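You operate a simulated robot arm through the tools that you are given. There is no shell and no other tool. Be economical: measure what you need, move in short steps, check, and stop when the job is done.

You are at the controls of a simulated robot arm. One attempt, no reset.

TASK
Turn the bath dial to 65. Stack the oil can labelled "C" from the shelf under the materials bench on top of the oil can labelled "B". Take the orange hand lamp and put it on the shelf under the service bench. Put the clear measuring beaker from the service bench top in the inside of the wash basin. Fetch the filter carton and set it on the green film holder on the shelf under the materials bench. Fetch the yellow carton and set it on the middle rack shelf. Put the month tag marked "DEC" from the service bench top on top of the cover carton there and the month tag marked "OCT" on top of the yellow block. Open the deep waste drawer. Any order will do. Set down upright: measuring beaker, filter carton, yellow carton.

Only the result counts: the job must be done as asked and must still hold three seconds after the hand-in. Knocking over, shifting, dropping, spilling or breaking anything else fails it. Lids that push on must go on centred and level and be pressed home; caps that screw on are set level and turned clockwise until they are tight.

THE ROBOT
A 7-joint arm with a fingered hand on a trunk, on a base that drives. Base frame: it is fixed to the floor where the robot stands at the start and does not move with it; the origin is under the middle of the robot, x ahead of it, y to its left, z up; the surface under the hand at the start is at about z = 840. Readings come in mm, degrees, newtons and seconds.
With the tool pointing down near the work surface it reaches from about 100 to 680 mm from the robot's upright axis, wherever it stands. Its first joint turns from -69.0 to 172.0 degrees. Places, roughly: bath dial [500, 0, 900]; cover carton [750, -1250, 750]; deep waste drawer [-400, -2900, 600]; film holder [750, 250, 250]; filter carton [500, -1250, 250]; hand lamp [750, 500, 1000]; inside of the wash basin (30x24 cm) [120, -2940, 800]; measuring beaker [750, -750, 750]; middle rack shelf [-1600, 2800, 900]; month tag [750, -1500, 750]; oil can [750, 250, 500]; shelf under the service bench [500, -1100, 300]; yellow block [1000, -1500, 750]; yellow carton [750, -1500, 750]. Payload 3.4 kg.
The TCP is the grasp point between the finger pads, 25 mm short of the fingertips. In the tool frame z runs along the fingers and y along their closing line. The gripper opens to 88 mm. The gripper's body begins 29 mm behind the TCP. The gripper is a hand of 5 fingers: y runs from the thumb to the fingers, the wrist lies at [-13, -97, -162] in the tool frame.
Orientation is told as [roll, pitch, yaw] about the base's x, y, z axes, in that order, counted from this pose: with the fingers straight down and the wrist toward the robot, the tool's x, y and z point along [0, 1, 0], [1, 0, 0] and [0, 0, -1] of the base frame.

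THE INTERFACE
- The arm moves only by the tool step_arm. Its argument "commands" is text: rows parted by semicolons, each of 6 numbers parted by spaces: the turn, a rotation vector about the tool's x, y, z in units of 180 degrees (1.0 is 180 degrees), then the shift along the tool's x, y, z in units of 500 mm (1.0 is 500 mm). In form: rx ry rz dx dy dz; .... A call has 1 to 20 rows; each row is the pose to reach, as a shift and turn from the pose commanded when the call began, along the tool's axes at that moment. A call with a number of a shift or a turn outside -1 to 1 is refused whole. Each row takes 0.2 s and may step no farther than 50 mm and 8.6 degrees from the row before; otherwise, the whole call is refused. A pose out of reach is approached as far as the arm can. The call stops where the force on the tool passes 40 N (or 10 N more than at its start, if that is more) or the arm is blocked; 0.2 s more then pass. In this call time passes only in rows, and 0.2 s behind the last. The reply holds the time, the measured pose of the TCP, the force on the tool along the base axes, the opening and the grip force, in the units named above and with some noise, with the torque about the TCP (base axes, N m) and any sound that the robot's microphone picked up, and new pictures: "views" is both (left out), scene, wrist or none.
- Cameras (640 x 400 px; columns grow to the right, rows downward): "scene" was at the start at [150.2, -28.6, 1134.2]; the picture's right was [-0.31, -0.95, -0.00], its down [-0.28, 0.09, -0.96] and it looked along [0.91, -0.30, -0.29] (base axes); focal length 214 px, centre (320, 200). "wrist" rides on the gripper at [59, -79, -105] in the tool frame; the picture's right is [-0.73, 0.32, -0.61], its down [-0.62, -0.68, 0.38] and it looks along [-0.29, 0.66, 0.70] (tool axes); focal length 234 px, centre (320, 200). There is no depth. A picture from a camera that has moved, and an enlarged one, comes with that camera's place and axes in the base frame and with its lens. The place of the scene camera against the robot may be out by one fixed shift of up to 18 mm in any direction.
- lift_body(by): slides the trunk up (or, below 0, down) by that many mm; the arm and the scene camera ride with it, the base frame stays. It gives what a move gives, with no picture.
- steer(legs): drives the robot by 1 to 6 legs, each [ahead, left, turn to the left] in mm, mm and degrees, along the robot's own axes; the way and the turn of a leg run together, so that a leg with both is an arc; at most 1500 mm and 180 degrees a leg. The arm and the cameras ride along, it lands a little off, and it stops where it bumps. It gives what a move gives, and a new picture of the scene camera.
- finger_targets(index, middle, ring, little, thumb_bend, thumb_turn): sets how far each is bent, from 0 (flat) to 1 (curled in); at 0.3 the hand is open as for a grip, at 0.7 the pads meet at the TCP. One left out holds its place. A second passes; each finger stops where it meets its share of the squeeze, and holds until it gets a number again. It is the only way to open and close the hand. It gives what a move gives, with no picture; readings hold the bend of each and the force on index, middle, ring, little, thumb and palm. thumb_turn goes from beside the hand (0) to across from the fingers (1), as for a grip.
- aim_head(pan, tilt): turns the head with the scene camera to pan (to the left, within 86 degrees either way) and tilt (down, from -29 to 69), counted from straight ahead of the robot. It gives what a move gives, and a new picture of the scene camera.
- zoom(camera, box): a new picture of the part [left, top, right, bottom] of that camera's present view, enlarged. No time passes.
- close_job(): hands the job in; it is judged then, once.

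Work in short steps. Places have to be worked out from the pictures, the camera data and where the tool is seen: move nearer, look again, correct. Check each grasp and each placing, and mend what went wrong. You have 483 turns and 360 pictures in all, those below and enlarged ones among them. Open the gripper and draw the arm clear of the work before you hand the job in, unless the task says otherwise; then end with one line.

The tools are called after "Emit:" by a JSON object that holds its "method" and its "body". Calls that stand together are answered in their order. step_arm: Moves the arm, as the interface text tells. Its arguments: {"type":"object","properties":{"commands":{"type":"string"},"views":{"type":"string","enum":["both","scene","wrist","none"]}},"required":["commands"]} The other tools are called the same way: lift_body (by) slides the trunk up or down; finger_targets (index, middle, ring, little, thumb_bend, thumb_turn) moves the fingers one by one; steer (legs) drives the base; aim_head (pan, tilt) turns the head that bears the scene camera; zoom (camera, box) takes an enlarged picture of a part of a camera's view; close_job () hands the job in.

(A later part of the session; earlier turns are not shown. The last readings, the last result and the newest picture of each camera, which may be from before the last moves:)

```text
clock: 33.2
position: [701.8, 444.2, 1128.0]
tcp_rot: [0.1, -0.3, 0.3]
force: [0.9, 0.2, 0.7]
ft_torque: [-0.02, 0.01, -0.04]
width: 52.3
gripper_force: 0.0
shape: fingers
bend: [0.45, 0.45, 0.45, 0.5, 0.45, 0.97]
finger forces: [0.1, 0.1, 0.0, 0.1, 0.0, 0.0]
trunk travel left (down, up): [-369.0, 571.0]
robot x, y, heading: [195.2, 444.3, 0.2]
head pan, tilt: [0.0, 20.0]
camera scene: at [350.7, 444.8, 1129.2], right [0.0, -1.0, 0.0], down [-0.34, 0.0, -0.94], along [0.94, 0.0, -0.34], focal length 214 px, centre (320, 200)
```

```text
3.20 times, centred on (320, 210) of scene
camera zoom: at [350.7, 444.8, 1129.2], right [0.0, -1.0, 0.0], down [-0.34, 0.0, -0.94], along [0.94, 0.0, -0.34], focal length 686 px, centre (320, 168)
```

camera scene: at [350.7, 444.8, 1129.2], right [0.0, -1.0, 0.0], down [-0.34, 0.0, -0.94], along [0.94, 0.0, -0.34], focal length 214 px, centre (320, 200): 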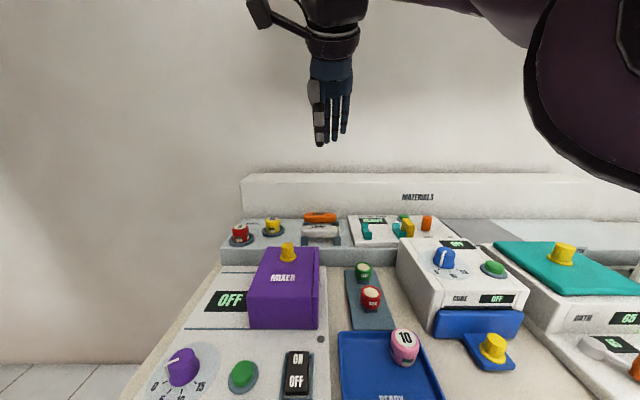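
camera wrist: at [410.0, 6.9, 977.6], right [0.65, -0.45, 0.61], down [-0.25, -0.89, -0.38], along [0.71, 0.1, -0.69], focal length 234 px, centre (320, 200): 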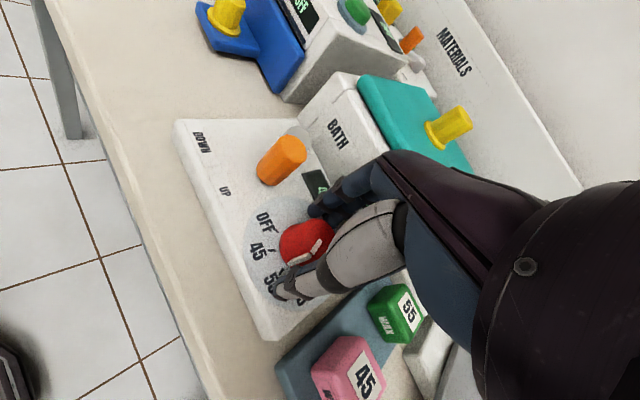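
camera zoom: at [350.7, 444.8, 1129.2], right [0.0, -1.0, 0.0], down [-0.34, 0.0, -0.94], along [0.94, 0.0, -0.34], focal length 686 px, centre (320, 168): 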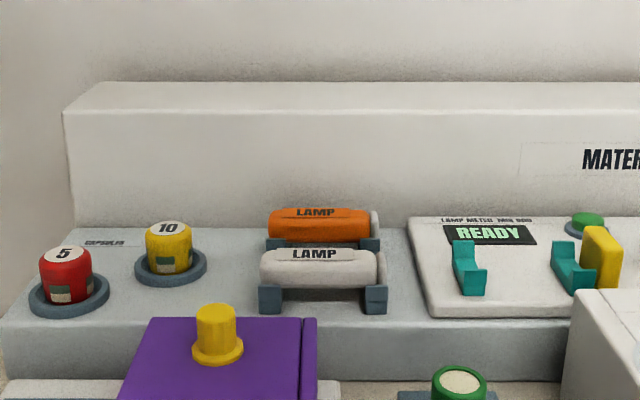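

Emit:
{"method": "steer", "body": {"legs": [[80, 0, 0]]}}

Emit:
{"method": "step_arm", "body": {"commands": "0 0 0 0.01 0 0.05;0 0 0 0.02 0.04 0.1;0 0 0 0.02 0.08 0.15;0 0 0 0.02 0.12 0.2;0 0 0 0.02 0.16 0.25;0 0 0 0.02 0.18 0.3;0 0 0 0.02 0.18 0.34", "views": "both"}}

```text
clock: 34.2
position: [782.5, 444.4, 1128.5]
tcp_rot: [0.0, -0.2, 0.4]
force: [1.1, 0.0, -0.1]
ft_torque: [0.0, 0.0, -0.02]
width: 52.0
gripper_force: 0.1
shape: fingers
bend: [0.45, 0.45, 0.45, 0.5, 0.45, 0.97]
finger forces: [0.1, 0.0, 0.0, 0.0, 0.0, 0.0]
trunk travel left (down, up): [-369.0, 571.0]
robot x, y, heading: [272.7, 443.7, 0.4]
head pan, tilt: [0.0, 20.0]
camera scene: at [430.5, 445.1, 1129.1], right [0.0, -1.0, 0.0], down [-0.34, 0.0, -0.94], along [0.94, 0.0, -0.34], focal length 214 px, centre (320, 200)
```

scene: 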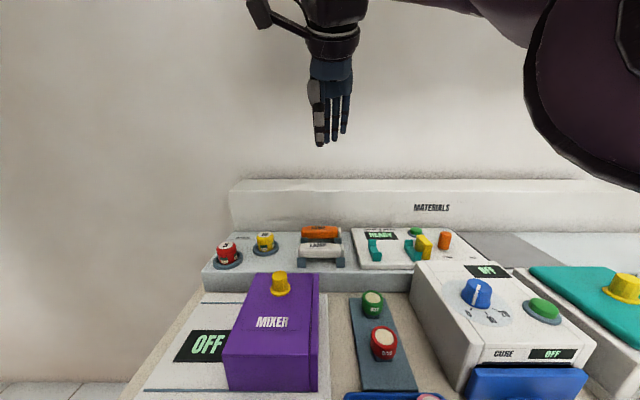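

```text
clock: 35.8
position: [867.8, 454.6, 960.7]
tcp_rot: [0.1, -0.5, 0.4]
force: [-18.9, -0.2, 4.5]
ft_torque: [-0.05, -0.46, -0.15]
width: 51.9
gripper_force: 9.9
shape: fingers
bend: [0.45, 0.55, 0.45, 0.5, 0.45, 0.97]
finger forces: [0.1, 18.9, 0.1, 0.0, 0.0, 0.1]
trunk travel left (down, up): [-369.0, 571.0]
robot x, y, heading: [278.9, 441.6, 0.2]
head pan, tilt: [0.0, 20.0]
camera scene: at [425.6, 444.8, 1129.8], right [0.0, -1.0, 0.0], down [-0.34, 0.0, -0.94], along [0.94, 0.0, -0.34], focal length 214 px, centre (320, 200)
camera wrist: at [788.1, 512.7, 1066.3], right [0.32, -0.73, 0.61], down [-0.67, -0.63, -0.39], along [0.66, -0.28, -0.69], focal length 234 px, centre (320, 200)
```

scene: 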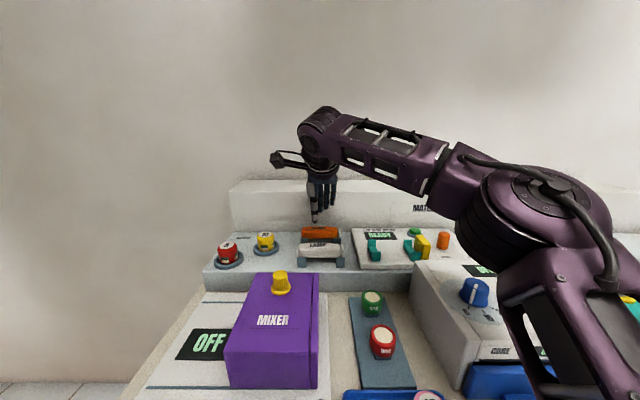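
wrist: 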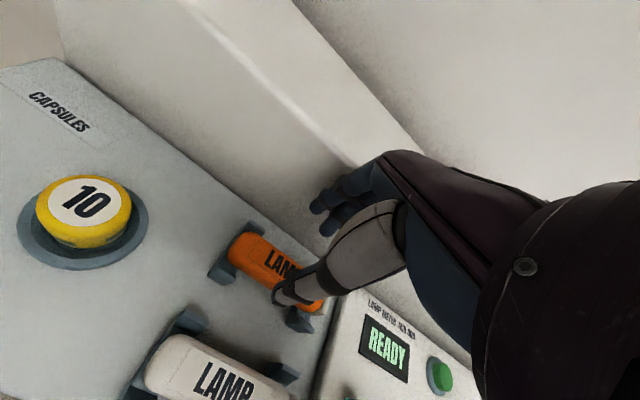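

Emit:
{"method": "step_arm", "body": {"commands": "0 0 0 0 -0.04 0;0 0 0 0 -0.06 0.0;0 0 0 0 -0.06 0.04", "views": "wrist"}}

Emit:
{"method": "zoom", "body": {"camera": "scene", "box": [240, 140, 400, 280]}}

```text
clock: 36.6
position: [842.9, 455.7, 938.1]
tcp_rot: [0.3, -0.2, 0.3]
force: [-0.8, -0.1, -0.2]
ft_torque: [0.0, -0.01, 0.01]
width: 52.2
gripper_force: 0.1
shape: fingers
bend: [0.45, 0.45, 0.45, 0.5, 0.45, 0.97]
finger forces: [0.1, 0.1, 0.1, 0.1, 0.1, 0.0]
trunk travel left (down, up): [-369.0, 571.0]
robot x, y, heading: [276.6, 441.5, 0.4]
head pan, tilt: [0.0, 20.0]
camera wrist: at [763.1, 512.9, 1043.2], right [0.32, -0.73, 0.61], down [-0.68, -0.63, -0.39], along [0.66, -0.28, -0.69], focal length 234 px, centre (320, 200)
```

wrist: 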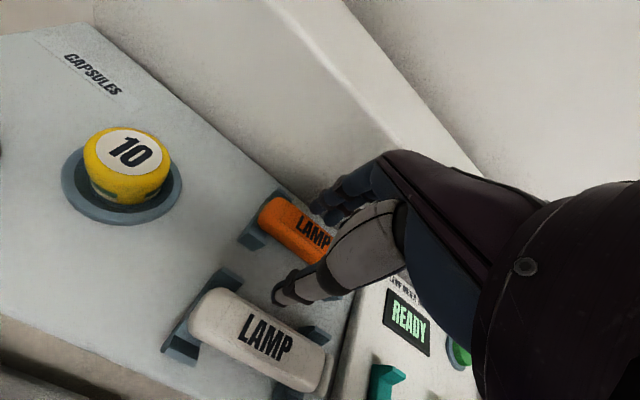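

```text
2.86 times, centred on (320, 210) of scene
camera zoom: at [430.0, 444.9, 1129.2], right [0.0, -1.0, 0.0], down [-0.34, 0.0, -0.94], along [0.94, 0.0, -0.34], focal length 613 px, centre (320, 171)
```

zoom: 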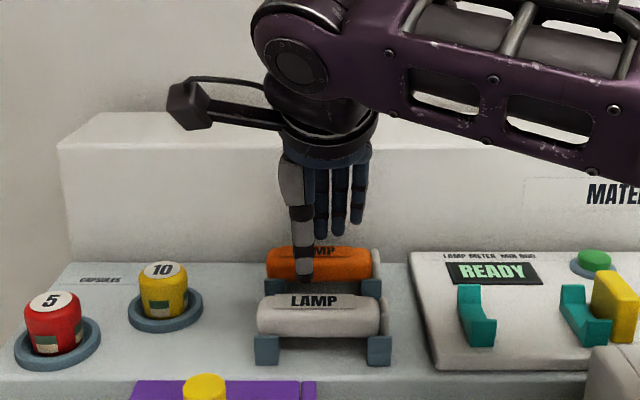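

Emit:
{"method": "finger_targets", "body": {"index": 0.5, "middle": 0.5, "ring": 0.5, "little": 0.5, "thumb_bend": 0.42}}

Emit:
{"method": "step_arm", "body": {"commands": "-.04 0 0 0 0 -.02;-.08 0 0 0 0 -.02;-.111 0 0 0.005 0.0 -.02", "views": "wrist"}}

Emit:
{"method": "zoom", "body": {"camera": "scene", "box": [240, 140, 400, 280]}}

```text
clock: 37.6
position: [843.6, 455.4, 938.7]
tcp_rot: [0.1, -0.3, 0.4]
force: [0.7, -0.2, 0.1]
ft_torque: [0.02, 0.03, -0.01]
width: 50.3
gripper_force: 0.2
shape: fingers
bend: [0.5, 0.5, 0.5, 0.5, 0.42, 0.97]
finger forces: [0.0, 0.1, 0.1, 0.1, 0.0, 0.0]
trunk travel left (down, up): [-369.0, 571.0]
robot x, y, heading: [276.3, 445.3, 0.2]
head pan, tilt: [0.0, 20.0]
```

```text
clock: 38.4
position: [842.2, 458.7, 948.3]
tcp_rot: [0.3, -20.4, 0.3]
force: [0.2, 0.1, 0.2]
ft_torque: [-0.01, 0.0, -0.03]
width: 50.3
gripper_force: 0.1
shape: fingers
bend: [0.5, 0.5, 0.5, 0.5, 0.42, 0.97]
finger forces: [0.1, 0.1, 0.0, 0.0, 0.1, 0.1]
trunk travel left (down, up): [-369.0, 571.0]
robot x, y, heading: [277.2, 444.4, 0.5]
head pan, tilt: [0.0, 20.0]
camera wrist: at [731.4, 515.7, 1020.9], right [0.1, -0.73, 0.68], down [-0.5, -0.62, -0.6], along [0.86, -0.28, -0.42], focal length 234 px, centre (320, 200)
```

wrist: 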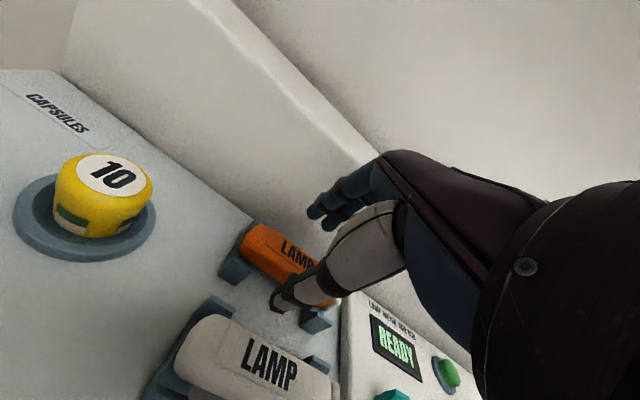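

```text
2.86 times, centred on (320, 210) of scene
camera zoom: at [429.4, 445.1, 1129.3], right [0.0, -1.0, 0.0], down [-0.34, 0.0, -0.94], along [0.94, 0.0, -0.34], focal length 613 px, centre (320, 171)
```

zoom: 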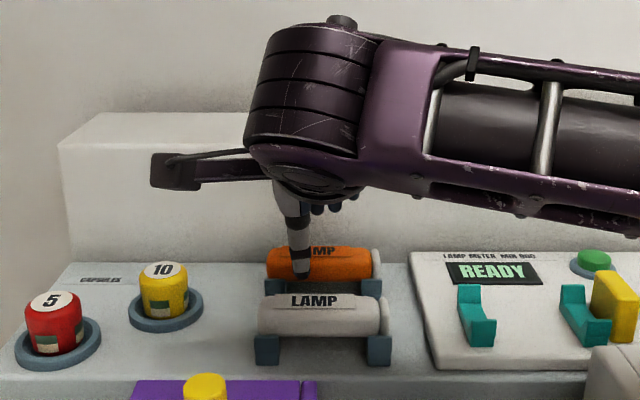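

Emit:
{"method": "step_arm", "body": {"commands": "0 0 0 0 0.005 0.05;0 0 0 0 0.005 0.09", "views": "wrist"}}

Emit:
{"method": "zoom", "body": {"camera": "scene", "box": [260, 180, 380, 270]}}

Emit:
{"method": "zoom", "body": {"camera": "wrist", "box": [200, 160, 360, 280]}}

```text
clock: 39.0
position: [858.2, 460.2, 909.4]
tcp_rot: [0.2, -20.4, 0.1]
force: [0.0, 0.2, 4.3]
ft_torque: [0.01, 0.17, 0.01]
width: 49.9
gripper_force: 2.6
shape: fingers
bend: [0.5, 0.5, 0.5, 0.5, 0.42, 0.98]
finger forces: [0.0, 0.1, 0.0, 0.0, 5.0, 0.0]
trunk travel left (down, up): [-369.0, 571.0]
robot x, y, heading: [273.8, 446.5, 0.4]
head pan, tilt: [0.0, 20.0]
camera wrist: at [747.9, 516.9, 980.8], right [0.09, -0.73, 0.68], down [-0.5, -0.62, -0.6], along [0.86, -0.28, -0.42], focal length 234 px, centre (320, 200)
```

wrist: 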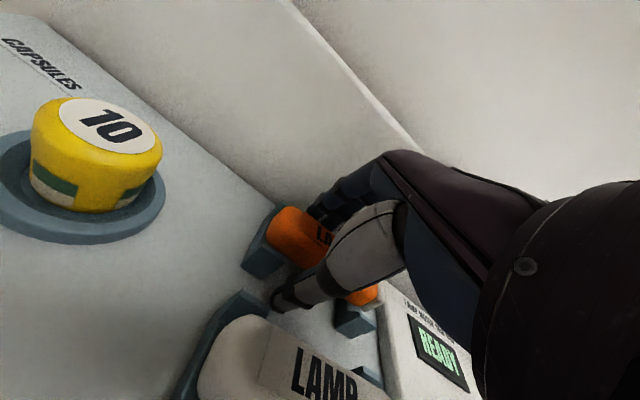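

```text
4.44 times, centred on (320, 225) of scene
camera zoom: at [428.5, 445.0, 1129.6], right [0.0, -1.0, 0.0], down [-0.34, 0.0, -0.94], along [0.94, 0.0, -0.34], focal length 953 px, centre (320, 89)
```

zoom: 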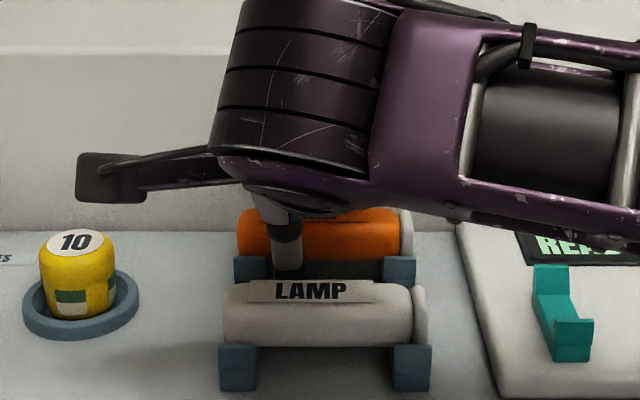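

```text
3.33 times, centred on (280, 220) of wrist
camera zoom: at [747.9, 516.9, 980.8], right [0.09, -0.73, 0.68], down [-0.5, -0.62, -0.6], along [0.86, -0.28, -0.42], focal length 781 px, centre (453, 133)
```

zoom: 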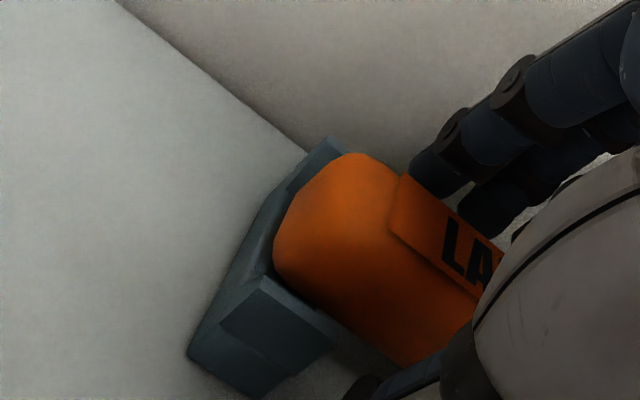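

Emit:
{"method": "finger_targets", "body": {"thumb_bend": 0.5}}

Emit:
{"method": "step_arm", "body": {"commands": "0 0 0 -.006 0 0.007;0 0 0 -.006 0 0.014", "views": "none"}}

Emit:
{"method": "zoom", "body": {"camera": "wrist", "box": [200, 160, 360, 280]}}

```text
clock: 40.0
position: [859.6, 460.0, 905.8]
tcp_rot: [0.1, -20.3, 0.3]
force: [-0.3, 0.3, 0.7]
ft_torque: [0.0, 0.03, 0.03]
width: 42.0
gripper_force: 0.7
shape: fingers
bend: [0.5, 0.5, 0.5, 0.5, 0.5, 0.98]
finger forces: [0.1, 0.0, 0.1, 0.0, 0.7, 0.0]
trunk travel left (down, up): [-369.0, 571.0]
robot x, y, heading: [274.9, 444.6, 0.4]
head pan, tilt: [0.0, 20.0]
```

```text
clock: 40.6
position: [859.0, 454.8, 906.4]
tcp_rot: [0.3, -20.8, 0.3]
force: [-5.4, -0.5, 23.7]
ft_torque: [0.2, 0.72, 0.05]
width: 40.2
gripper_force: 12.1
shape: fingers
bend: [0.5, 0.5, 0.5, 0.5, 0.52, 0.97]
finger forces: [0.0, 0.0, 0.0, 0.0, 23.5, 0.0]
trunk travel left (down, up): [-369.0, 571.0]
robot x, y, heading: [274.3, 443.7, 0.3]
head pan, tilt: [0.0, 20.0]
```

```text
3.33 times, centred on (280, 220) of wrist
camera zoom: at [748.0, 512.9, 977.8], right [0.09, -0.73, 0.68], down [-0.5, -0.62, -0.6], along [0.86, -0.28, -0.42], focal length 781 px, centre (453, 133)
```

zoom: 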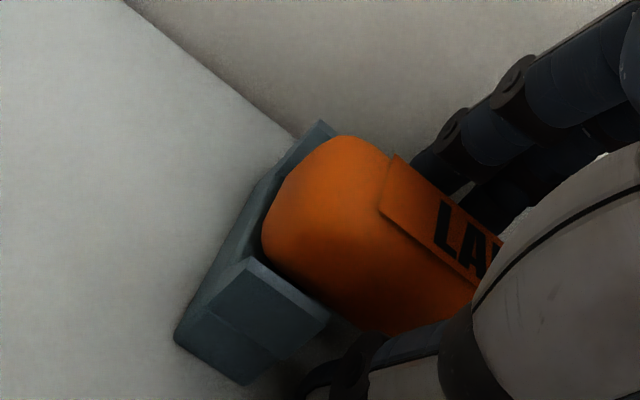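

Emit:
{"method": "step_arm", "body": {"commands": "0 0 0 0 0.002 -0.010;0 0 0 0.004 0.004 -0.016", "views": "none"}}

Emit:
{"method": "finger_targets", "body": {"index": 0.8, "middle": 0.8, "ring": 0.8, "thumb_bend": 0.8}}

Emit:
{"method": "zoom", "body": {"camera": "wrist", "box": [200, 160, 360, 280]}}

```text
clock: 41.2
position: [860.9, 457.2, 907.5]
tcp_rot: [0.0, -20.0, 0.3]
force: [-0.4, 0.7, 1.1]
ft_torque: [0.04, 0.03, 0.01]
width: 41.2
gripper_force: 0.6
shape: fingers
bend: [0.5, 0.5, 0.5, 0.5, 0.51, 0.97]
finger forces: [0.0, 0.1, 0.1, 0.0, 1.3, 0.2]
trunk travel left (down, up): [-369.0, 571.0]
robot x, y, heading: [273.6, 444.0, 0.4]
head pan, tilt: [0.0, 20.0]
```

```text
clock: 42.2
position: [861.6, 458.6, 908.0]
tcp_rot: [0.1, -20.2, 0.3]
force: [9.1, 1.8, 0.7]
ft_torque: [-0.04, -0.19, 0.44]
width: 18.2
gripper_force: 27.3
shape: fingers
bend: [0.76, 0.75, 0.75, 0.5, 0.58, 0.96]
finger forces: [9.7, 10.3, 11.3, 0.1, 22.9, 0.0]
trunk travel left (down, up): [-369.0, 571.0]
robot x, y, heading: [277.5, 443.6, 0.3]
head pan, tilt: [0.0, 20.0]
```

```text
3.33 times, centred on (280, 220) of wrist
camera zoom: at [752.1, 515.0, 980.4], right [0.1, -0.73, 0.68], down [-0.5, -0.63, -0.6], along [0.86, -0.28, -0.43], focal length 781 px, centre (453, 133)
```

zoom: 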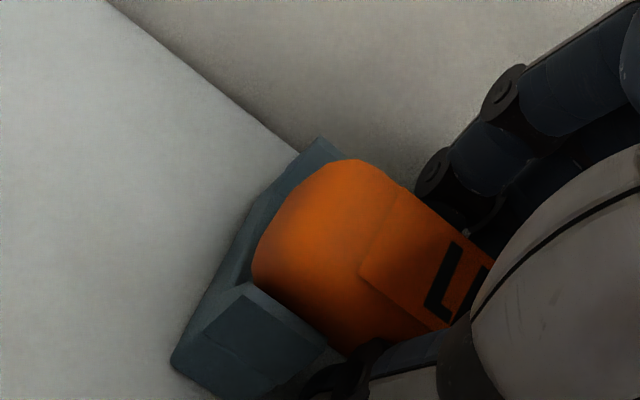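

Emit:
{"method": "step_arm", "body": {"commands": "0 0 0 0 0.007 -0.019;0 0 0 0 0.014 -0.038;0 0 0 0 0.028 -0.075", "views": "wrist"}}

Emit:
{"method": "zoom", "body": {"camera": "scene", "box": [260, 160, 380, 270]}}

```text
clock: 43.0
position: [862.4, 456.3, 949.1]
tcp_rot: [0.1, -20.2, 0.3]
force: [0.6, 0.3, -1.7]
ft_torque: [0.03, -0.01, -0.01]
width: 18.8
gripper_force: 21.9
shape: fingers
bend: [0.77, 0.76, 0.76, 0.5, 0.59, 0.92]
finger forces: [12.2, 6.9, 3.9, 0.0, 22.0, 0.0]
trunk travel left (down, up): [-369.0, 571.0]
robot x, y, heading: [272.2, 442.0, 0.4]
head pan, tilt: [0.0, 20.0]
camera wrist: at [750.8, 513.4, 1021.9], right [0.1, -0.73, 0.68], down [-0.5, -0.63, -0.6], along [0.86, -0.28, -0.43], focal length 234 px, centre (320, 200)
```

wrist: 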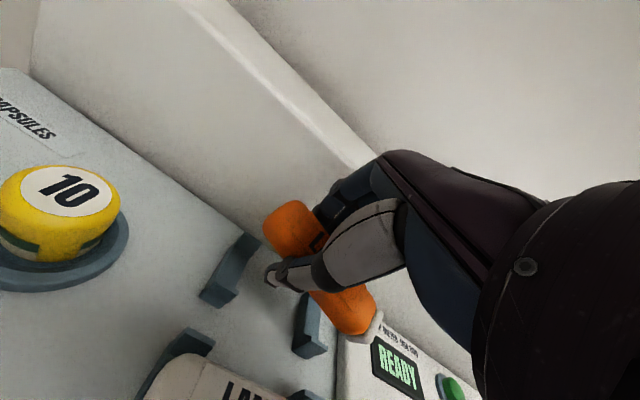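

```text
3.64 times, centred on (320, 215) of scene
camera zoom: at [429.1, 445.1, 1129.3], right [0.0, -1.0, 0.0], down [-0.34, 0.0, -0.94], along [0.94, 0.0, -0.34], focal length 780 px, centre (320, 146)
```

zoom: 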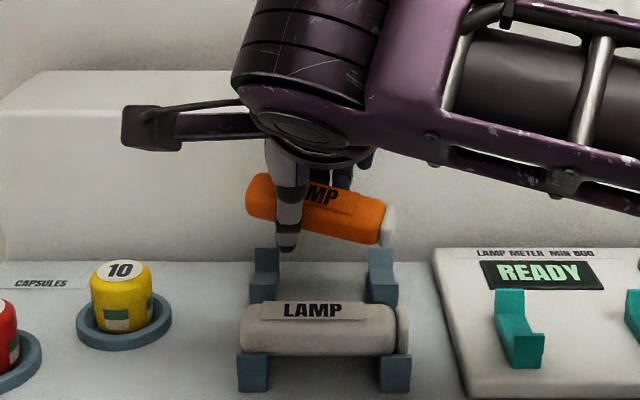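

Emit:
{"method": "step_arm", "body": {"commands": "0 0 0 0 0.03 -0.08;0 0 0 0 0.06 -0.16;0 0 0 0 0.08 -0.22;0 0 0 0 0.0 -0.25;0 0 0 0 -0.08 -0.28;0 0 0 0 -0.16 -0.31;0 0 0 0 -0.24 -0.34;0 0 0 0 -0.32 -0.37", "views": "none"}}

Emit:
{"method": "steer", "body": {"legs": [[-350, 0, 0], [0, -1450, 0]]}}

```text
clock: 44.8
position: [647.7, 454.8, 1066.9]
tcp_rot: [0.2, -20.4, 0.1]
force: [-0.3, 0.2, -1.1]
ft_torque: [0.02, -0.03, 0.03]
width: 18.3
gripper_force: 22.3
shape: fingers
bend: [0.77, 0.76, 0.77, 0.5, 0.59, 0.92]
finger forces: [12.1, 7.2, 3.8, 0.0, 21.9, 0.1]
trunk travel left (down, up): [-369.0, 571.0]
robot x, y, heading: [273.4, 446.8, 0.3]
head pan, tilt: [0.0, 20.0]
```

```text
clock: 53.9
position: [292.9, -1004.8, 1066.6]
tcp_rot: [0.1, -20.3, -0.4]
force: [0.2, 0.7, -0.3]
ft_torque: [0.02, 0.03, -0.05]
width: 18.4
gripper_force: 22.3
shape: fingers
bend: [0.77, 0.76, 0.77, 0.5, 0.59, 0.92]
finger forces: [12.1, 7.2, 3.8, 0.0, 22.0, 0.0]
trunk travel left (down, up): [-369.0, 571.0]
robot x, y, heading: [-81.1, -1011.6, -0.5]
head pan, tilt: [0.0, 20.0]
camera scene: at [73.2, -1011.2, 1129.3], right [-0.01, -1.0, 0.0], down [-0.34, 0.0, -0.94], along [0.94, -0.01, -0.34], focal length 214 px, centre (320, 200)
```

scene: 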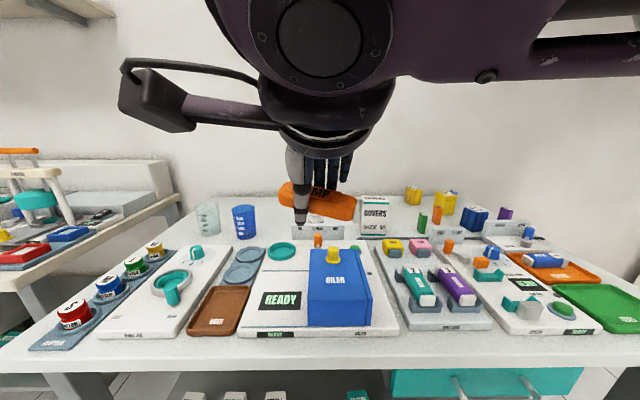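

Emit:
{"method": "aim_head", "body": {"pan": 0, "tilt": 48}}

Emit:
{"method": "zoom", "body": {"camera": "scene", "box": [120, 160, 520, 400]}}

```text
clock: 54.9
position: [293.1, -1004.5, 1066.0]
tcp_rot: [0.0, -20.4, -0.5]
force: [0.3, -0.6, -0.1]
ft_torque: [0.0, -0.02, -0.04]
width: 18.1
gripper_force: 22.2
shape: fingers
bend: [0.77, 0.76, 0.77, 0.5, 0.59, 0.92]
finger forces: [12.1, 7.1, 3.8, 0.0, 21.9, 0.0]
trunk travel left (down, up): [-369.0, 571.0]
robot x, y, heading: [-81.1, -1010.0, -0.4]
head pan, tilt: [0.0, 48.0]
camera scene: at [58.9, -1010.9, 1086.5], right [-0.01, -1.0, 0.0], down [-0.74, 0.01, -0.67], along [0.67, -0.01, -0.74], focal length 214 px, centre (320, 200)
```

scene: 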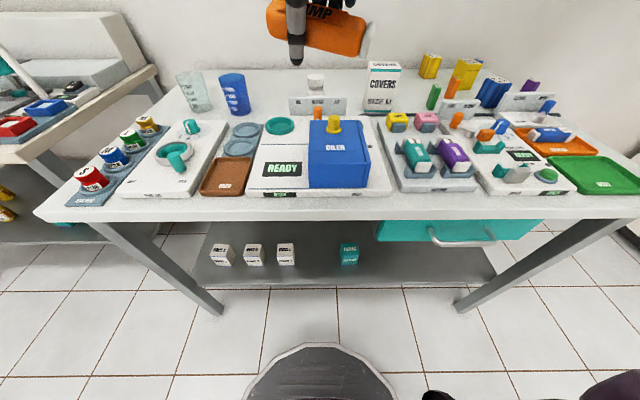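

```text
1.60 times, centred on (320, 280) of scene
camera zoom: at [58.9, -1010.9, 1086.5], right [-0.01, -1.0, 0.0], down [-0.74, 0.01, -0.67], along [0.67, -0.01, -0.74], focal length 343 px, centre (320, 72)
```

zoom: 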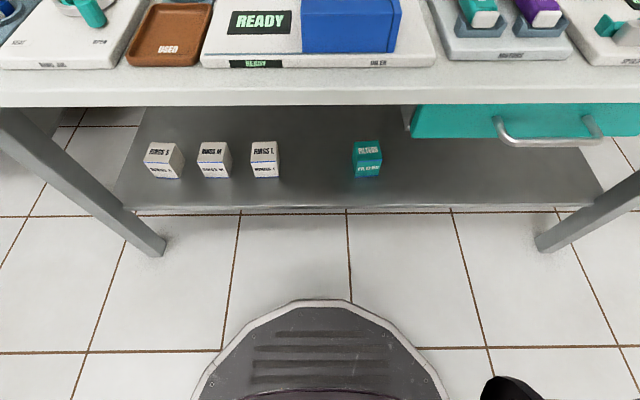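

Emit:
{"method": "steer", "body": {"legs": [[-250, 0, 0]]}}

Emit:
{"method": "lift_body", "body": {"by": -360}}

Emit:
{"method": "aim_head", "body": {"pan": 0, "tilt": 15}}

```text
clock: 56.7
position: [38.4, -1001.4, 1067.0]
tcp_rot: [0.1, -20.3, -0.5]
force: [0.2, -0.1, -0.4]
ft_torque: [-0.02, -0.01, -0.01]
width: 18.5
gripper_force: 22.4
shape: fingers
bend: [0.77, 0.76, 0.77, 0.5, 0.59, 0.92]
finger forces: [12.2, 7.2, 3.7, 0.0, 21.8, 0.0]
trunk travel left (down, up): [-369.0, 571.0]
robot x, y, heading: [-336.3, -1007.7, -0.6]
head pan, tilt: [0.0, 48.0]
camera scene: at [-195.9, -1008.6, 1086.5], right [-0.01, -1.0, 0.0], down [-0.74, 0.01, -0.67], along [0.67, -0.01, -0.74], focal length 214 px, centre (320, 200)
```

scene: 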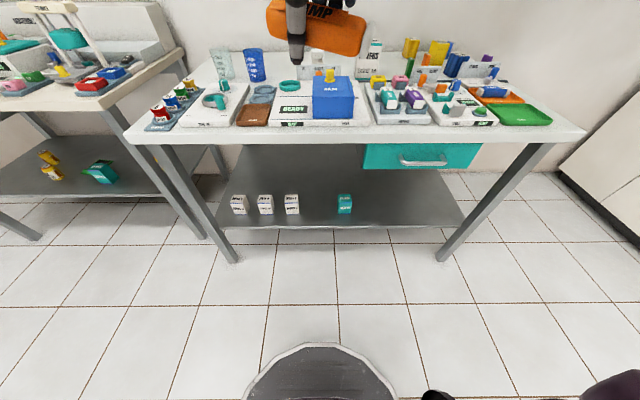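

```text
clock: 60.2
position: [38.1, -1001.7, 707.7]
tcp_rot: [0.1, -20.3, -0.4]
force: [-0.2, 0.0, -0.9]
ft_torque: [-0.07, -0.02, -0.01]
width: 18.4
gripper_force: 22.5
shape: fingers
bend: [0.77, 0.76, 0.77, 0.5, 0.59, 0.92]
finger forces: [12.1, 7.3, 3.9, 0.1, 21.8, 0.0]
trunk travel left (down, up): [-9.0, 931.0]
robot x, y, heading: [-337.2, -1004.8, -0.4]
head pan, tilt: [0.0, 48.0]
```

```text
clock: 61.2
position: [39.1, -1001.7, 706.7]
tcp_rot: [0.1, -20.2, -0.4]
force: [0.3, -0.9, -1.0]
ft_torque: [-0.02, -0.03, 0.01]
width: 18.4
gripper_force: 22.5
shape: fingers
bend: [0.77, 0.76, 0.77, 0.5, 0.59, 0.92]
finger forces: [12.2, 7.3, 3.9, 0.0, 21.9, 0.0]
trunk travel left (down, up): [-9.0, 931.0]
robot x, y, heading: [-335.8, -1012.1, -0.2]
head pan, tilt: [0.0, 15.0]
camera scene: at [-180.7, -1008.7, 777.3], right [-0.01, -1.0, 0.0], down [-0.26, 0.0, -0.97], along [0.97, -0.01, -0.26], focal length 214 px, centre (320, 200)
```

scene: 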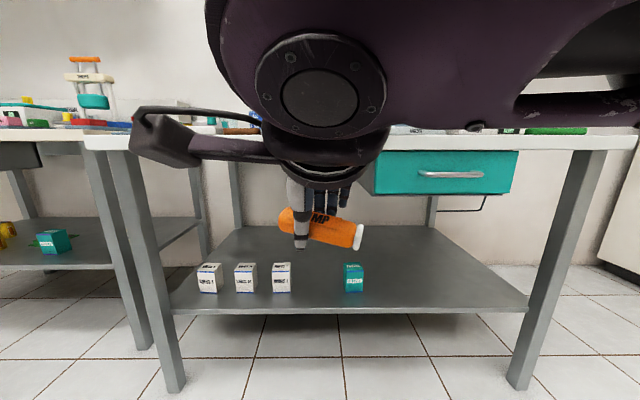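

Emit:
{"method": "step_arm", "body": {"commands": "0 0 0 0 0.013 0.083;0 0 0 0 0.026 0.166;0 0 0 0 0.039 0.249;0 0 0 0 0.052 0.332;0 0 0 0 0.065 0.415;0 0 0 0 0.078 0.498;0 0 0 0 0.091 0.581;0 0 0 0 0.104 0.664;0 0 0 0 0.118 0.747", "views": "scene"}}

```text
clock: 63.2
position: [223.8, -1003.4, 374.5]
tcp_rot: [0.2, -20.3, -0.4]
force: [0.0, 0.0, -0.5]
ft_torque: [-0.01, -0.02, 0.0]
width: 18.6
gripper_force: 22.5
shape: fingers
bend: [0.77, 0.76, 0.77, 0.5, 0.59, 0.92]
finger forces: [12.3, 7.8, 3.6, 0.0, 21.7, 0.1]
trunk travel left (down, up): [-9.0, 931.0]
robot x, y, heading: [-336.5, -1010.8, -0.4]
head pan, tilt: [0.0, 15.0]
camera scene: at [-180.8, -1008.7, 777.5], right [-0.01, -1.0, 0.0], down [-0.26, 0.0, -0.97], along [0.97, -0.01, -0.26], focal length 214 px, centre (320, 200)
```

scene: 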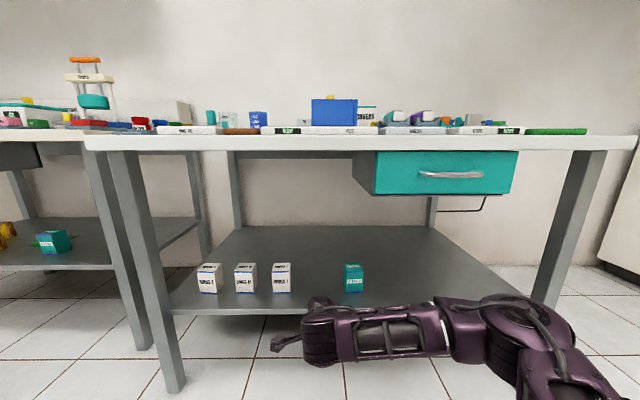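

Emit:
{"method": "step_arm", "body": {"commands": "0 -.034 0 0 0 0;0 -.067 0 0 0 0", "views": "none"}}

Emit:
{"method": "steer", "body": {"legs": [[225, 0, 0]]}}

Emit:
{"method": "zoom", "body": {"camera": "wrist", "box": [0, 0, 640, 400]}}

```text
clock: 63.8
position: [222.8, -1003.5, 375.1]
tcp_rot: [-12.0, -20.1, -0.5]
force: [0.3, -0.1, -0.6]
ft_torque: [0.03, -0.03, 0.03]
width: 18.3
gripper_force: 22.8
shape: fingers
bend: [0.77, 0.76, 0.77, 0.5, 0.59, 0.92]
finger forces: [12.4, 7.6, 3.5, 0.0, 21.7, 0.1]
trunk travel left (down, up): [-9.0, 931.0]
robot x, y, heading: [-335.1, -1010.8, -0.3]
head pan, tilt: [0.0, 15.0]
```

```text
clock: 65.5
position: [446.5, -1003.3, 374.8]
tcp_rot: [-11.8, -20.2, -0.3]
force: [0.7, -0.5, 0.4]
ft_torque: [0.02, -0.01, 0.01]
width: 18.5
gripper_force: 23.3
shape: fingers
bend: [0.77, 0.76, 0.77, 0.5, 0.59, 0.92]
finger forces: [12.3, 7.8, 3.6, 0.1, 21.7, 0.0]
trunk travel left (down, up): [-9.0, 931.0]
robot x, y, heading: [-114.5, -1008.7, -0.2]
head pan, tilt: [0.0, 15.0]
camera scene: at [41.8, -1010.0, 777.4], right [-0.01, -1.0, 0.0], down [-0.26, 0.0, -0.97], along [0.97, -0.01, -0.26], focal length 214 px, centre (320, 200)
```

scene: 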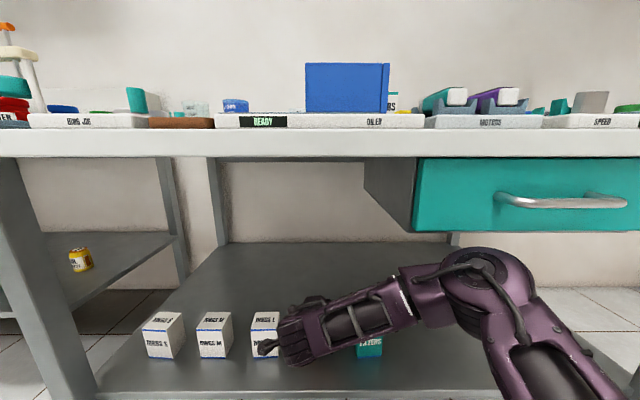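

```text
1.00 times, centred on (320, 200) of wrist (not enlarged: the box is as wide or as high as the picture)
camera zoom: at [340.8, -924.3, 433.3], right [0.04, -0.58, 0.81], down [-0.56, -0.69, -0.47], along [0.83, -0.43, -0.36], focal length 234 px, centre (320, 200)
```

zoom: 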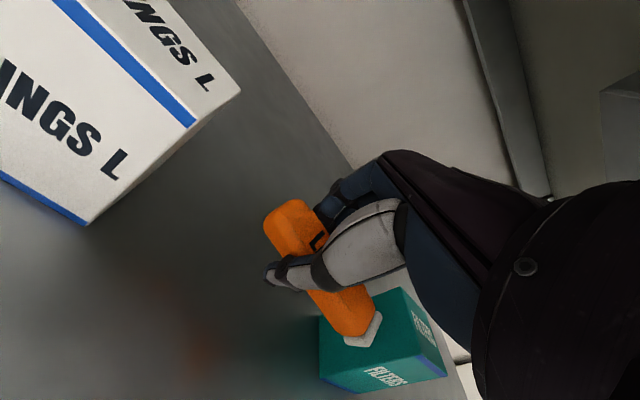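

Emit:
{"method": "step_arm", "body": {"commands": "0 0 0 .0088 -.0156 .0412;0 0 0 .0176 -.0312 .0825", "views": "wrist"}}

Emit:
{"method": "zoom", "body": {"camera": "wrist", "box": [220, 160, 460, 360]}}

```text
clock: 66.1
position: [447.5, -1001.8, 336.4]
tcp_rot: [-11.7, -21.2, -0.4]
force: [-9.9, 0.3, 36.1]
ft_torque: [0.38, 1.02, 0.09]
width: 18.2
gripper_force: 44.7
shape: fingers
bend: [0.77, 0.76, 0.77, 0.5, 0.61, 0.92]
finger forces: [12.7, 8.8, 5.2, 0.0, 62.3, 0.0]
trunk travel left (down, up): [-9.0, 931.0]
robot x, y, heading: [-115.8, -1008.5, -0.2]
head pan, tilt: [0.0, 15.0]
camera wrist: at [340.9, -923.6, 395.1], right [0.03, -0.59, 0.81], down [-0.55, -0.68, -0.48], along [0.83, -0.43, -0.34], focal length 234 px, centre (320, 200)
```

wrist: 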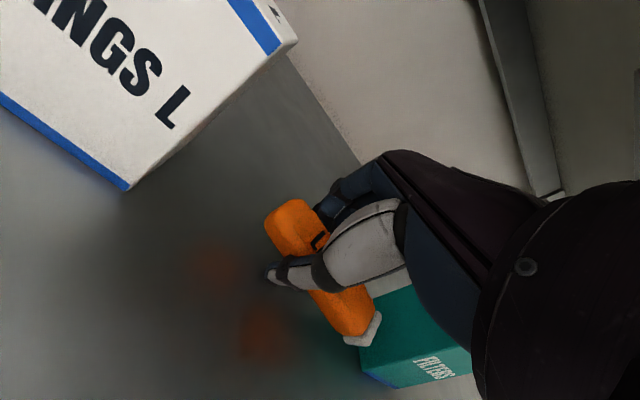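

```text
2.00 times, centred on (340, 260) of wrist
camera zoom: at [340.9, -923.6, 395.1], right [0.03, -0.59, 0.81], down [-0.55, -0.68, -0.48], along [0.83, -0.43, -0.34], focal length 468 px, centre (280, 80)
```

zoom: 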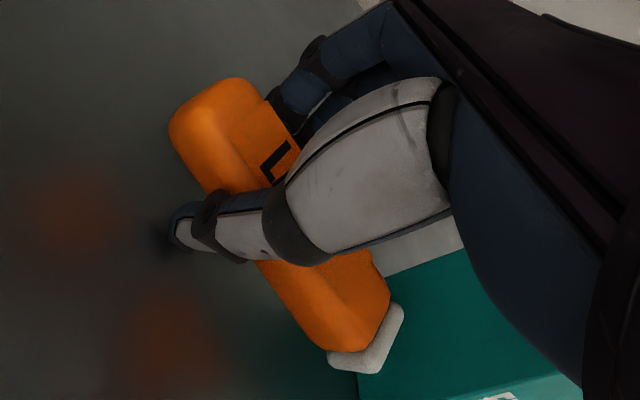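

Emit:
{"method": "step_arm", "body": {"commands": "0 0 0 -.0010 .0018 -.0047;0 0 0 -.0020 .0035 -.0092", "views": "none"}}

Emit:
{"method": "zoom", "body": {"camera": "wrist", "box": [220, 160, 460, 360]}}

```text
clock: 66.7
position: [445.8, -1003.9, 337.9]
tcp_rot: [-11.9, -20.6, -0.4]
force: [-4.0, -0.9, 27.3]
ft_torque: [0.27, 0.57, 0.08]
width: 17.7
gripper_force: 41.6
shape: fingers
bend: [0.78, 0.76, 0.77, 0.5, 0.63, 0.92]
finger forces: [13.6, 9.5, 4.7, 0.0, 55.4, 0.0]
trunk travel left (down, up): [-9.0, 931.0]
robot x, y, heading: [-114.6, -1005.9, -0.3]
head pan, tilt: [0.0, 15.0]
```

```text
2.00 times, centred on (340, 260) of wrist
camera zoom: at [340.2, -924.3, 395.3], right [0.04, -0.58, 0.81], down [-0.56, -0.69, -0.47], along [0.83, -0.43, -0.35], focal length 468 px, centre (280, 80)
```

zoom: 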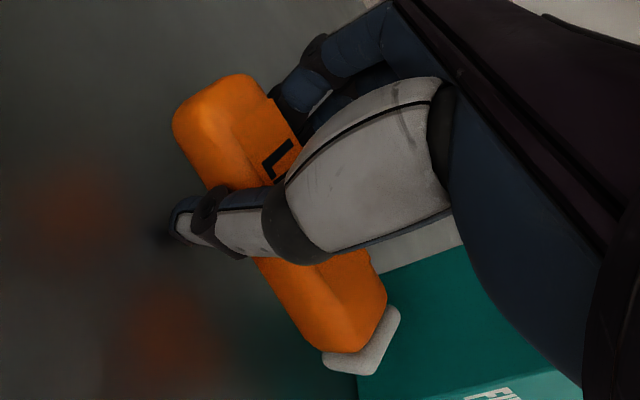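

Emit:
{"method": "step_arm", "body": {"commands": "0 0 0 -.0010 .0018 -.0047;0 0 0 -.0020 .0035 -.0092", "views": "none"}}

Emit:
{"method": "finger_targets", "body": {"index": 0.6, "middle": 0.6, "ring": 0.6, "thumb_bend": 0.5}}

Emit:
{"method": "zoom", "body": {"camera": "wrist", "box": [220, 160, 460, 360]}}

```text
clock: 67.3
position: [445.3, -1003.2, 337.4]
tcp_rot: [-12.0, -20.0, -0.4]
force: [0.1, -0.1, 1.3]
ft_torque: [0.0, 0.0, -0.02]
width: 18.1
gripper_force: 25.0
shape: fingers
bend: [0.78, 0.76, 0.77, 0.5, 0.62, 0.92]
finger forces: [12.1, 9.3, 3.6, 0.0, 24.7, 0.1]
trunk travel left (down, up): [-9.0, 931.0]
robot x, y, heading: [-113.8, -1011.1, -0.1]
head pan, tilt: [0.0, 15.0]
```

```text
clock: 68.3
position: [446.7, -1002.0, 339.0]
tcp_rot: [-11.9, -20.2, -0.2]
force: [-0.2, -1.1, -0.7]
ft_torque: [0.0, 0.02, 0.0]
width: 30.7
gripper_force: 0.1
shape: fingers
bend: [0.6, 0.6, 0.6, 0.5, 0.5, 0.97]
finger forces: [0.0, 0.0, 0.0, 0.0, 0.1, 0.0]
trunk travel left (down, up): [-9.0, 931.0]
robot x, y, heading: [-116.6, -1011.6, -0.4]
head pan, tilt: [0.0, 15.0]
```

```text
2.00 times, centred on (340, 260) of wrist
camera zoom: at [341.2, -923.8, 398.2], right [0.04, -0.58, 0.81], down [-0.56, -0.69, -0.47], along [0.83, -0.43, -0.36], focal length 468 px, centre (280, 80)
```

zoom: 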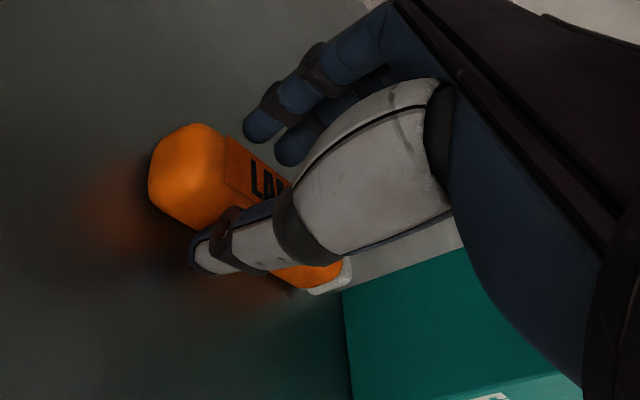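

Emit:
{"method": "finger_targets", "body": {"index": 0.42, "middle": 0.42, "ring": 0.42, "little": 0.42, "thumb_bend": 0.4}}

Emit:
{"method": "step_arm", "body": {"commands": "0 0 0 -.0098 .0173 -.0458;0 0 0 -.0195 .0347 -.0917;0 0 0 -.035 .062 -.165", "views": "wrist"}}

```text
clock: 69.3
position: [447.5, -1003.2, 339.9]
tcp_rot: [-11.9, -20.1, -0.3]
force: [0.0, -0.7, 0.1]
ft_torque: [-0.01, 0.01, -0.01]
width: 61.1
gripper_force: 0.0
shape: fingers
bend: [0.42, 0.42, 0.42, 0.42, 0.4, 0.97]
finger forces: [0.0, 0.1, 0.1, 0.0, 0.1, 0.1]
trunk travel left (down, up): [-9.0, 931.0]
robot x, y, heading: [-112.3, -1011.6, -0.2]
head pan, tilt: [0.0, 15.0]
```

```text
clock: 70.1
position: [447.3, -1001.4, 430.9]
tcp_rot: [-12.0, -20.2, -0.3]
force: [-0.2, -0.5, 0.6]
ft_torque: [0.0, -0.02, 0.02]
width: 61.1
gripper_force: 0.0
shape: fingers
bend: [0.42, 0.42, 0.42, 0.42, 0.4, 0.97]
finger forces: [0.1, 0.1, 0.0, 0.0, 0.1, 0.1]
trunk travel left (down, up): [-9.0, 931.0]
robot x, y, heading: [-110.8, -1011.2, -0.5]
head pan, tilt: [0.0, 15.0]
camera wrist: at [340.8, -922.8, 488.8], right [0.04, -0.58, 0.81], down [-0.56, -0.69, -0.47], along [0.83, -0.43, -0.36], focal length 234 px, centre (320, 200)
```

wrist: 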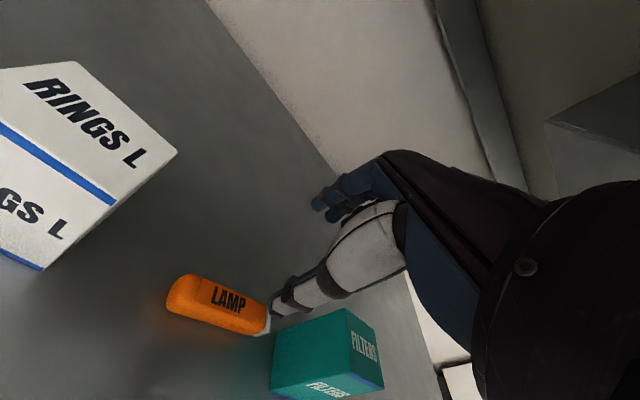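

Emit:
{"method": "zoom", "body": {"camera": "wrist", "box": [240, 280, 400, 400]}}

Emit:
{"method": "aim_head", "body": {"pan": 0, "tilt": 45}}

```text
3.33 times, centred on (320, 340) of wrist
camera zoom: at [340.8, -922.8, 488.8], right [0.04, -0.58, 0.81], down [-0.56, -0.69, -0.47], along [0.83, -0.43, -0.36], focal length 781 px, centre (320, -267)
```

zoom: 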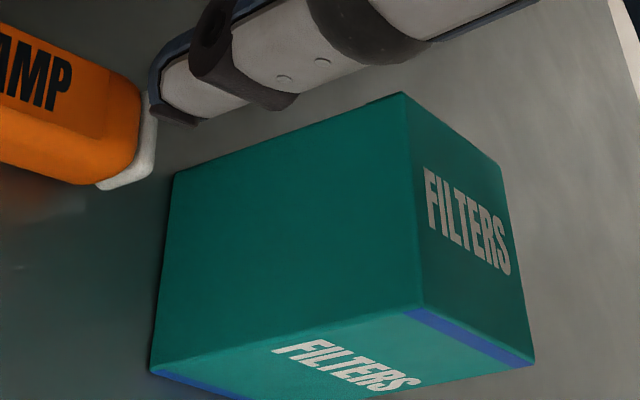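

```text
clock: 71.0
position: [445.6, -1002.6, 430.1]
tcp_rot: [-12.0, -20.2, -0.3]
force: [0.2, 0.4, 0.3]
ft_torque: [0.05, 0.04, 0.02]
width: 61.0
gripper_force: 0.3
shape: fingers
bend: [0.42, 0.42, 0.42, 0.42, 0.4, 0.97]
finger forces: [0.1, 0.0, 0.1, 0.1, 0.1, 0.0]
trunk travel left (down, up): [-9.0, 931.0]
robot x, y, heading: [-113.8, -1009.6, -0.4]
head pan, tilt: [0.0, 45.0]
camera scene: at [29.7, -1009.9, 730.7], right [-0.01, -1.0, 0.0], down [-0.71, 0.0, -0.71], along [0.71, 0.0, -0.71], focal length 214 px, centre (320, 200)
```

scene: 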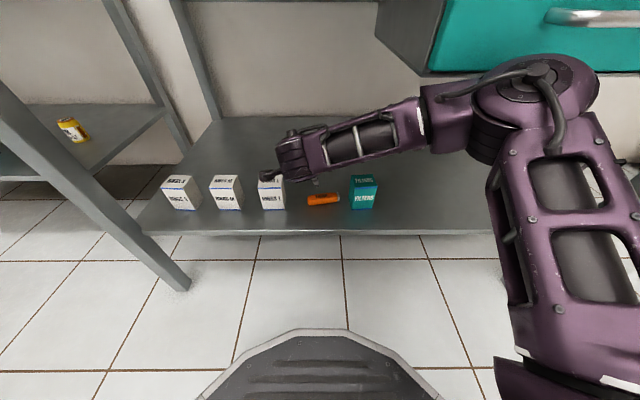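

Emit:
{"method": "step_arm", "body": {"commands": ".037 .0222 -.0039 0 0 0;.074 .0445 -.0078 0 0 0;.111 .0667 -.0117 0 0 0", "views": "none"}}

Emit:
{"method": "finger_targets", "body": {"index": 0.35, "middle": 0.35, "ring": 0.35, "little": 0.35, "thumb_bend": 0.35}}

Emit:
{"method": "step_arm", "body": {"commands": "0 0 0 0 0 -.05;0 0 0 -.08 -.005 -.05;0 0 0 -.16 -.01 -.05;0 0 0 -.214 -.014 -.05", "views": "both"}}

```text
clock: 71.8
position: [445.7, -1002.2, 430.6]
tcp_rot: [0.2, 0.0, -0.2]
force: [0.4, 0.1, 0.0]
ft_torque: [-0.02, -0.01, -0.03]
width: 60.8
gripper_force: 0.2
shape: fingers
bend: [0.42, 0.42, 0.42, 0.42, 0.4, 0.97]
finger forces: [0.0, 0.1, 0.0, 0.0, 0.0, 0.1]
trunk travel left (down, up): [-9.0, 931.0]
robot x, y, heading: [-111.9, -1007.5, -0.0]
head pan, tilt: [0.0, 45.0]
```

```text
clock: 72.8
position: [445.6, -1002.6, 430.7]
tcp_rot: [0.2, -0.2, -0.4]
force: [-0.1, 0.2, 0.1]
ft_torque: [-0.01, 0.0, -0.01]
width: 73.6
gripper_force: 0.1
shape: fingers
bend: [0.35, 0.35, 0.35, 0.35, 0.35, 0.97]
finger forces: [0.0, 0.0, 0.0, 0.0, 0.0, 0.0]
trunk travel left (down, up): [-9.0, 931.0]
robot x, y, heading: [-117.5, -1010.7, -0.2]
head pan, tilt: [0.0, 45.0]
```

```text
clock: 73.8
position: [439.0, -1108.6, 455.4]
tcp_rot: [0.2, -0.1, -0.2]
force: [-0.5, -0.4, -0.1]
ft_torque: [0.02, 0.0, -0.01]
width: 73.9
gripper_force: 0.0
shape: fingers
bend: [0.35, 0.35, 0.35, 0.35, 0.35, 0.97]
finger forces: [0.1, 0.0, 0.0, 0.1, 0.0, 0.0]
trunk travel left (down, up): [-9.0, 931.0]
robot x, y, heading: [-115.0, -1009.3, -0.2]
head pan, tilt: [0.0, 45.0]
camera scene: at [29.7, -1009.8, 730.6], right [-0.01, -1.0, 0.0], down [-0.71, 0.0, -0.71], along [0.71, 0.0, -0.71], focal length 214 px, centre (320, 200)
camera wrist: at [360.3, -1049.8, 560.8], right [0.32, -0.73, 0.61], down [-0.68, -0.62, -0.39], along [0.66, -0.29, -0.69], focal length 234 px, centre (320, 200)
```

scene: 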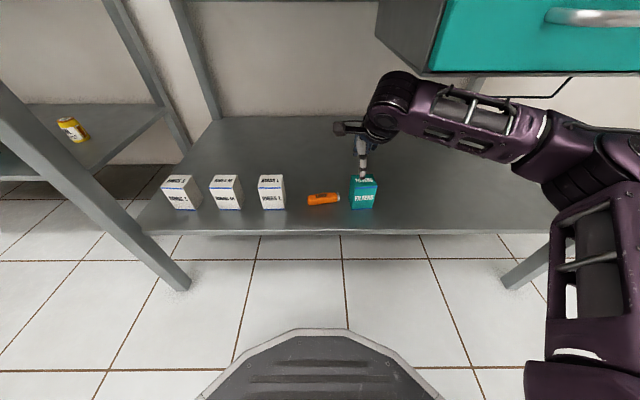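
wrist: 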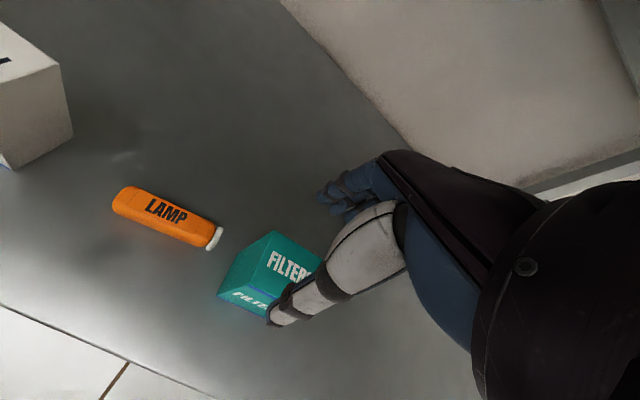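

Emit:
{"method": "step_arm", "body": {"commands": "0 0 0 -.006 0 .08;0 0 0 -.01 0 .14;0 0 0 -.01 0 .184", "views": "wrist"}}

Emit:
{"method": "zoom", "body": {"camera": "scene", "box": [320, 100, 440, 220]}}

```text
clock: 74.6
position: [439.1, -1114.0, 363.5]
tcp_rot: [0.2, -0.3, -0.3]
force: [0.0, 0.1, 0.3]
ft_torque: [-0.01, 0.01, -0.03]
width: 74.1
gripper_force: 1.1
shape: fingers
bend: [0.35, 0.35, 0.35, 0.35, 0.35, 0.97]
finger forces: [0.1, 0.1, 0.1, 0.8, 0.0, 0.0]
trunk travel left (down, up): [-9.0, 931.0]
robot x, y, heading: [-111.1, -1010.7, -0.2]
head pan, tilt: [0.0, 45.0]
camera wrist: at [359.1, -1056.8, 468.8], right [0.32, -0.73, 0.61], down [-0.68, -0.62, -0.39], along [0.66, -0.29, -0.69], focal length 234 px, centre (320, 200)
```

wrist: 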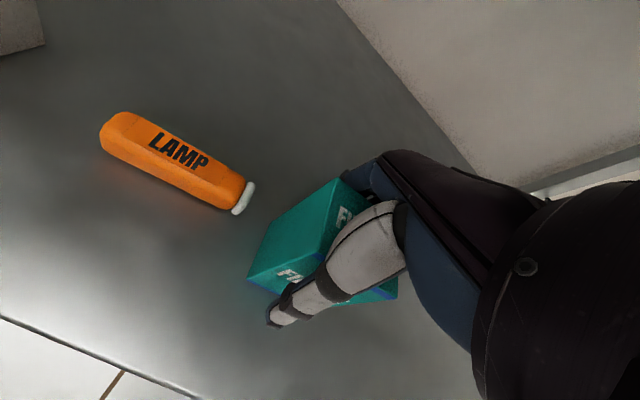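

```text
3.33 times, centred on (380, 160) of scene
camera zoom: at [29.6, -1009.9, 730.7], right [-0.01, -1.0, 0.0], down [-0.71, 0.0, -0.71], along [0.71, 0.0, -0.71], focal length 715 px, centre (120, 333)
```

zoom: 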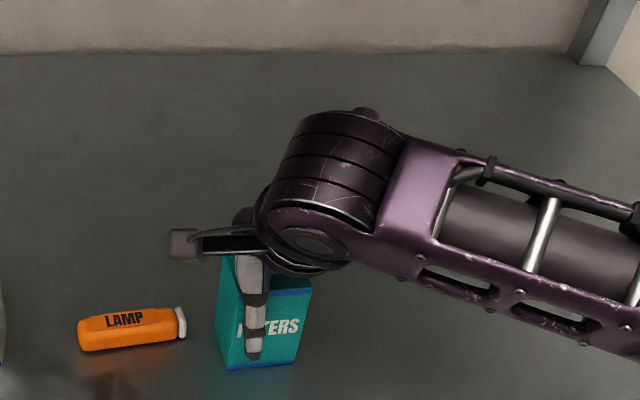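

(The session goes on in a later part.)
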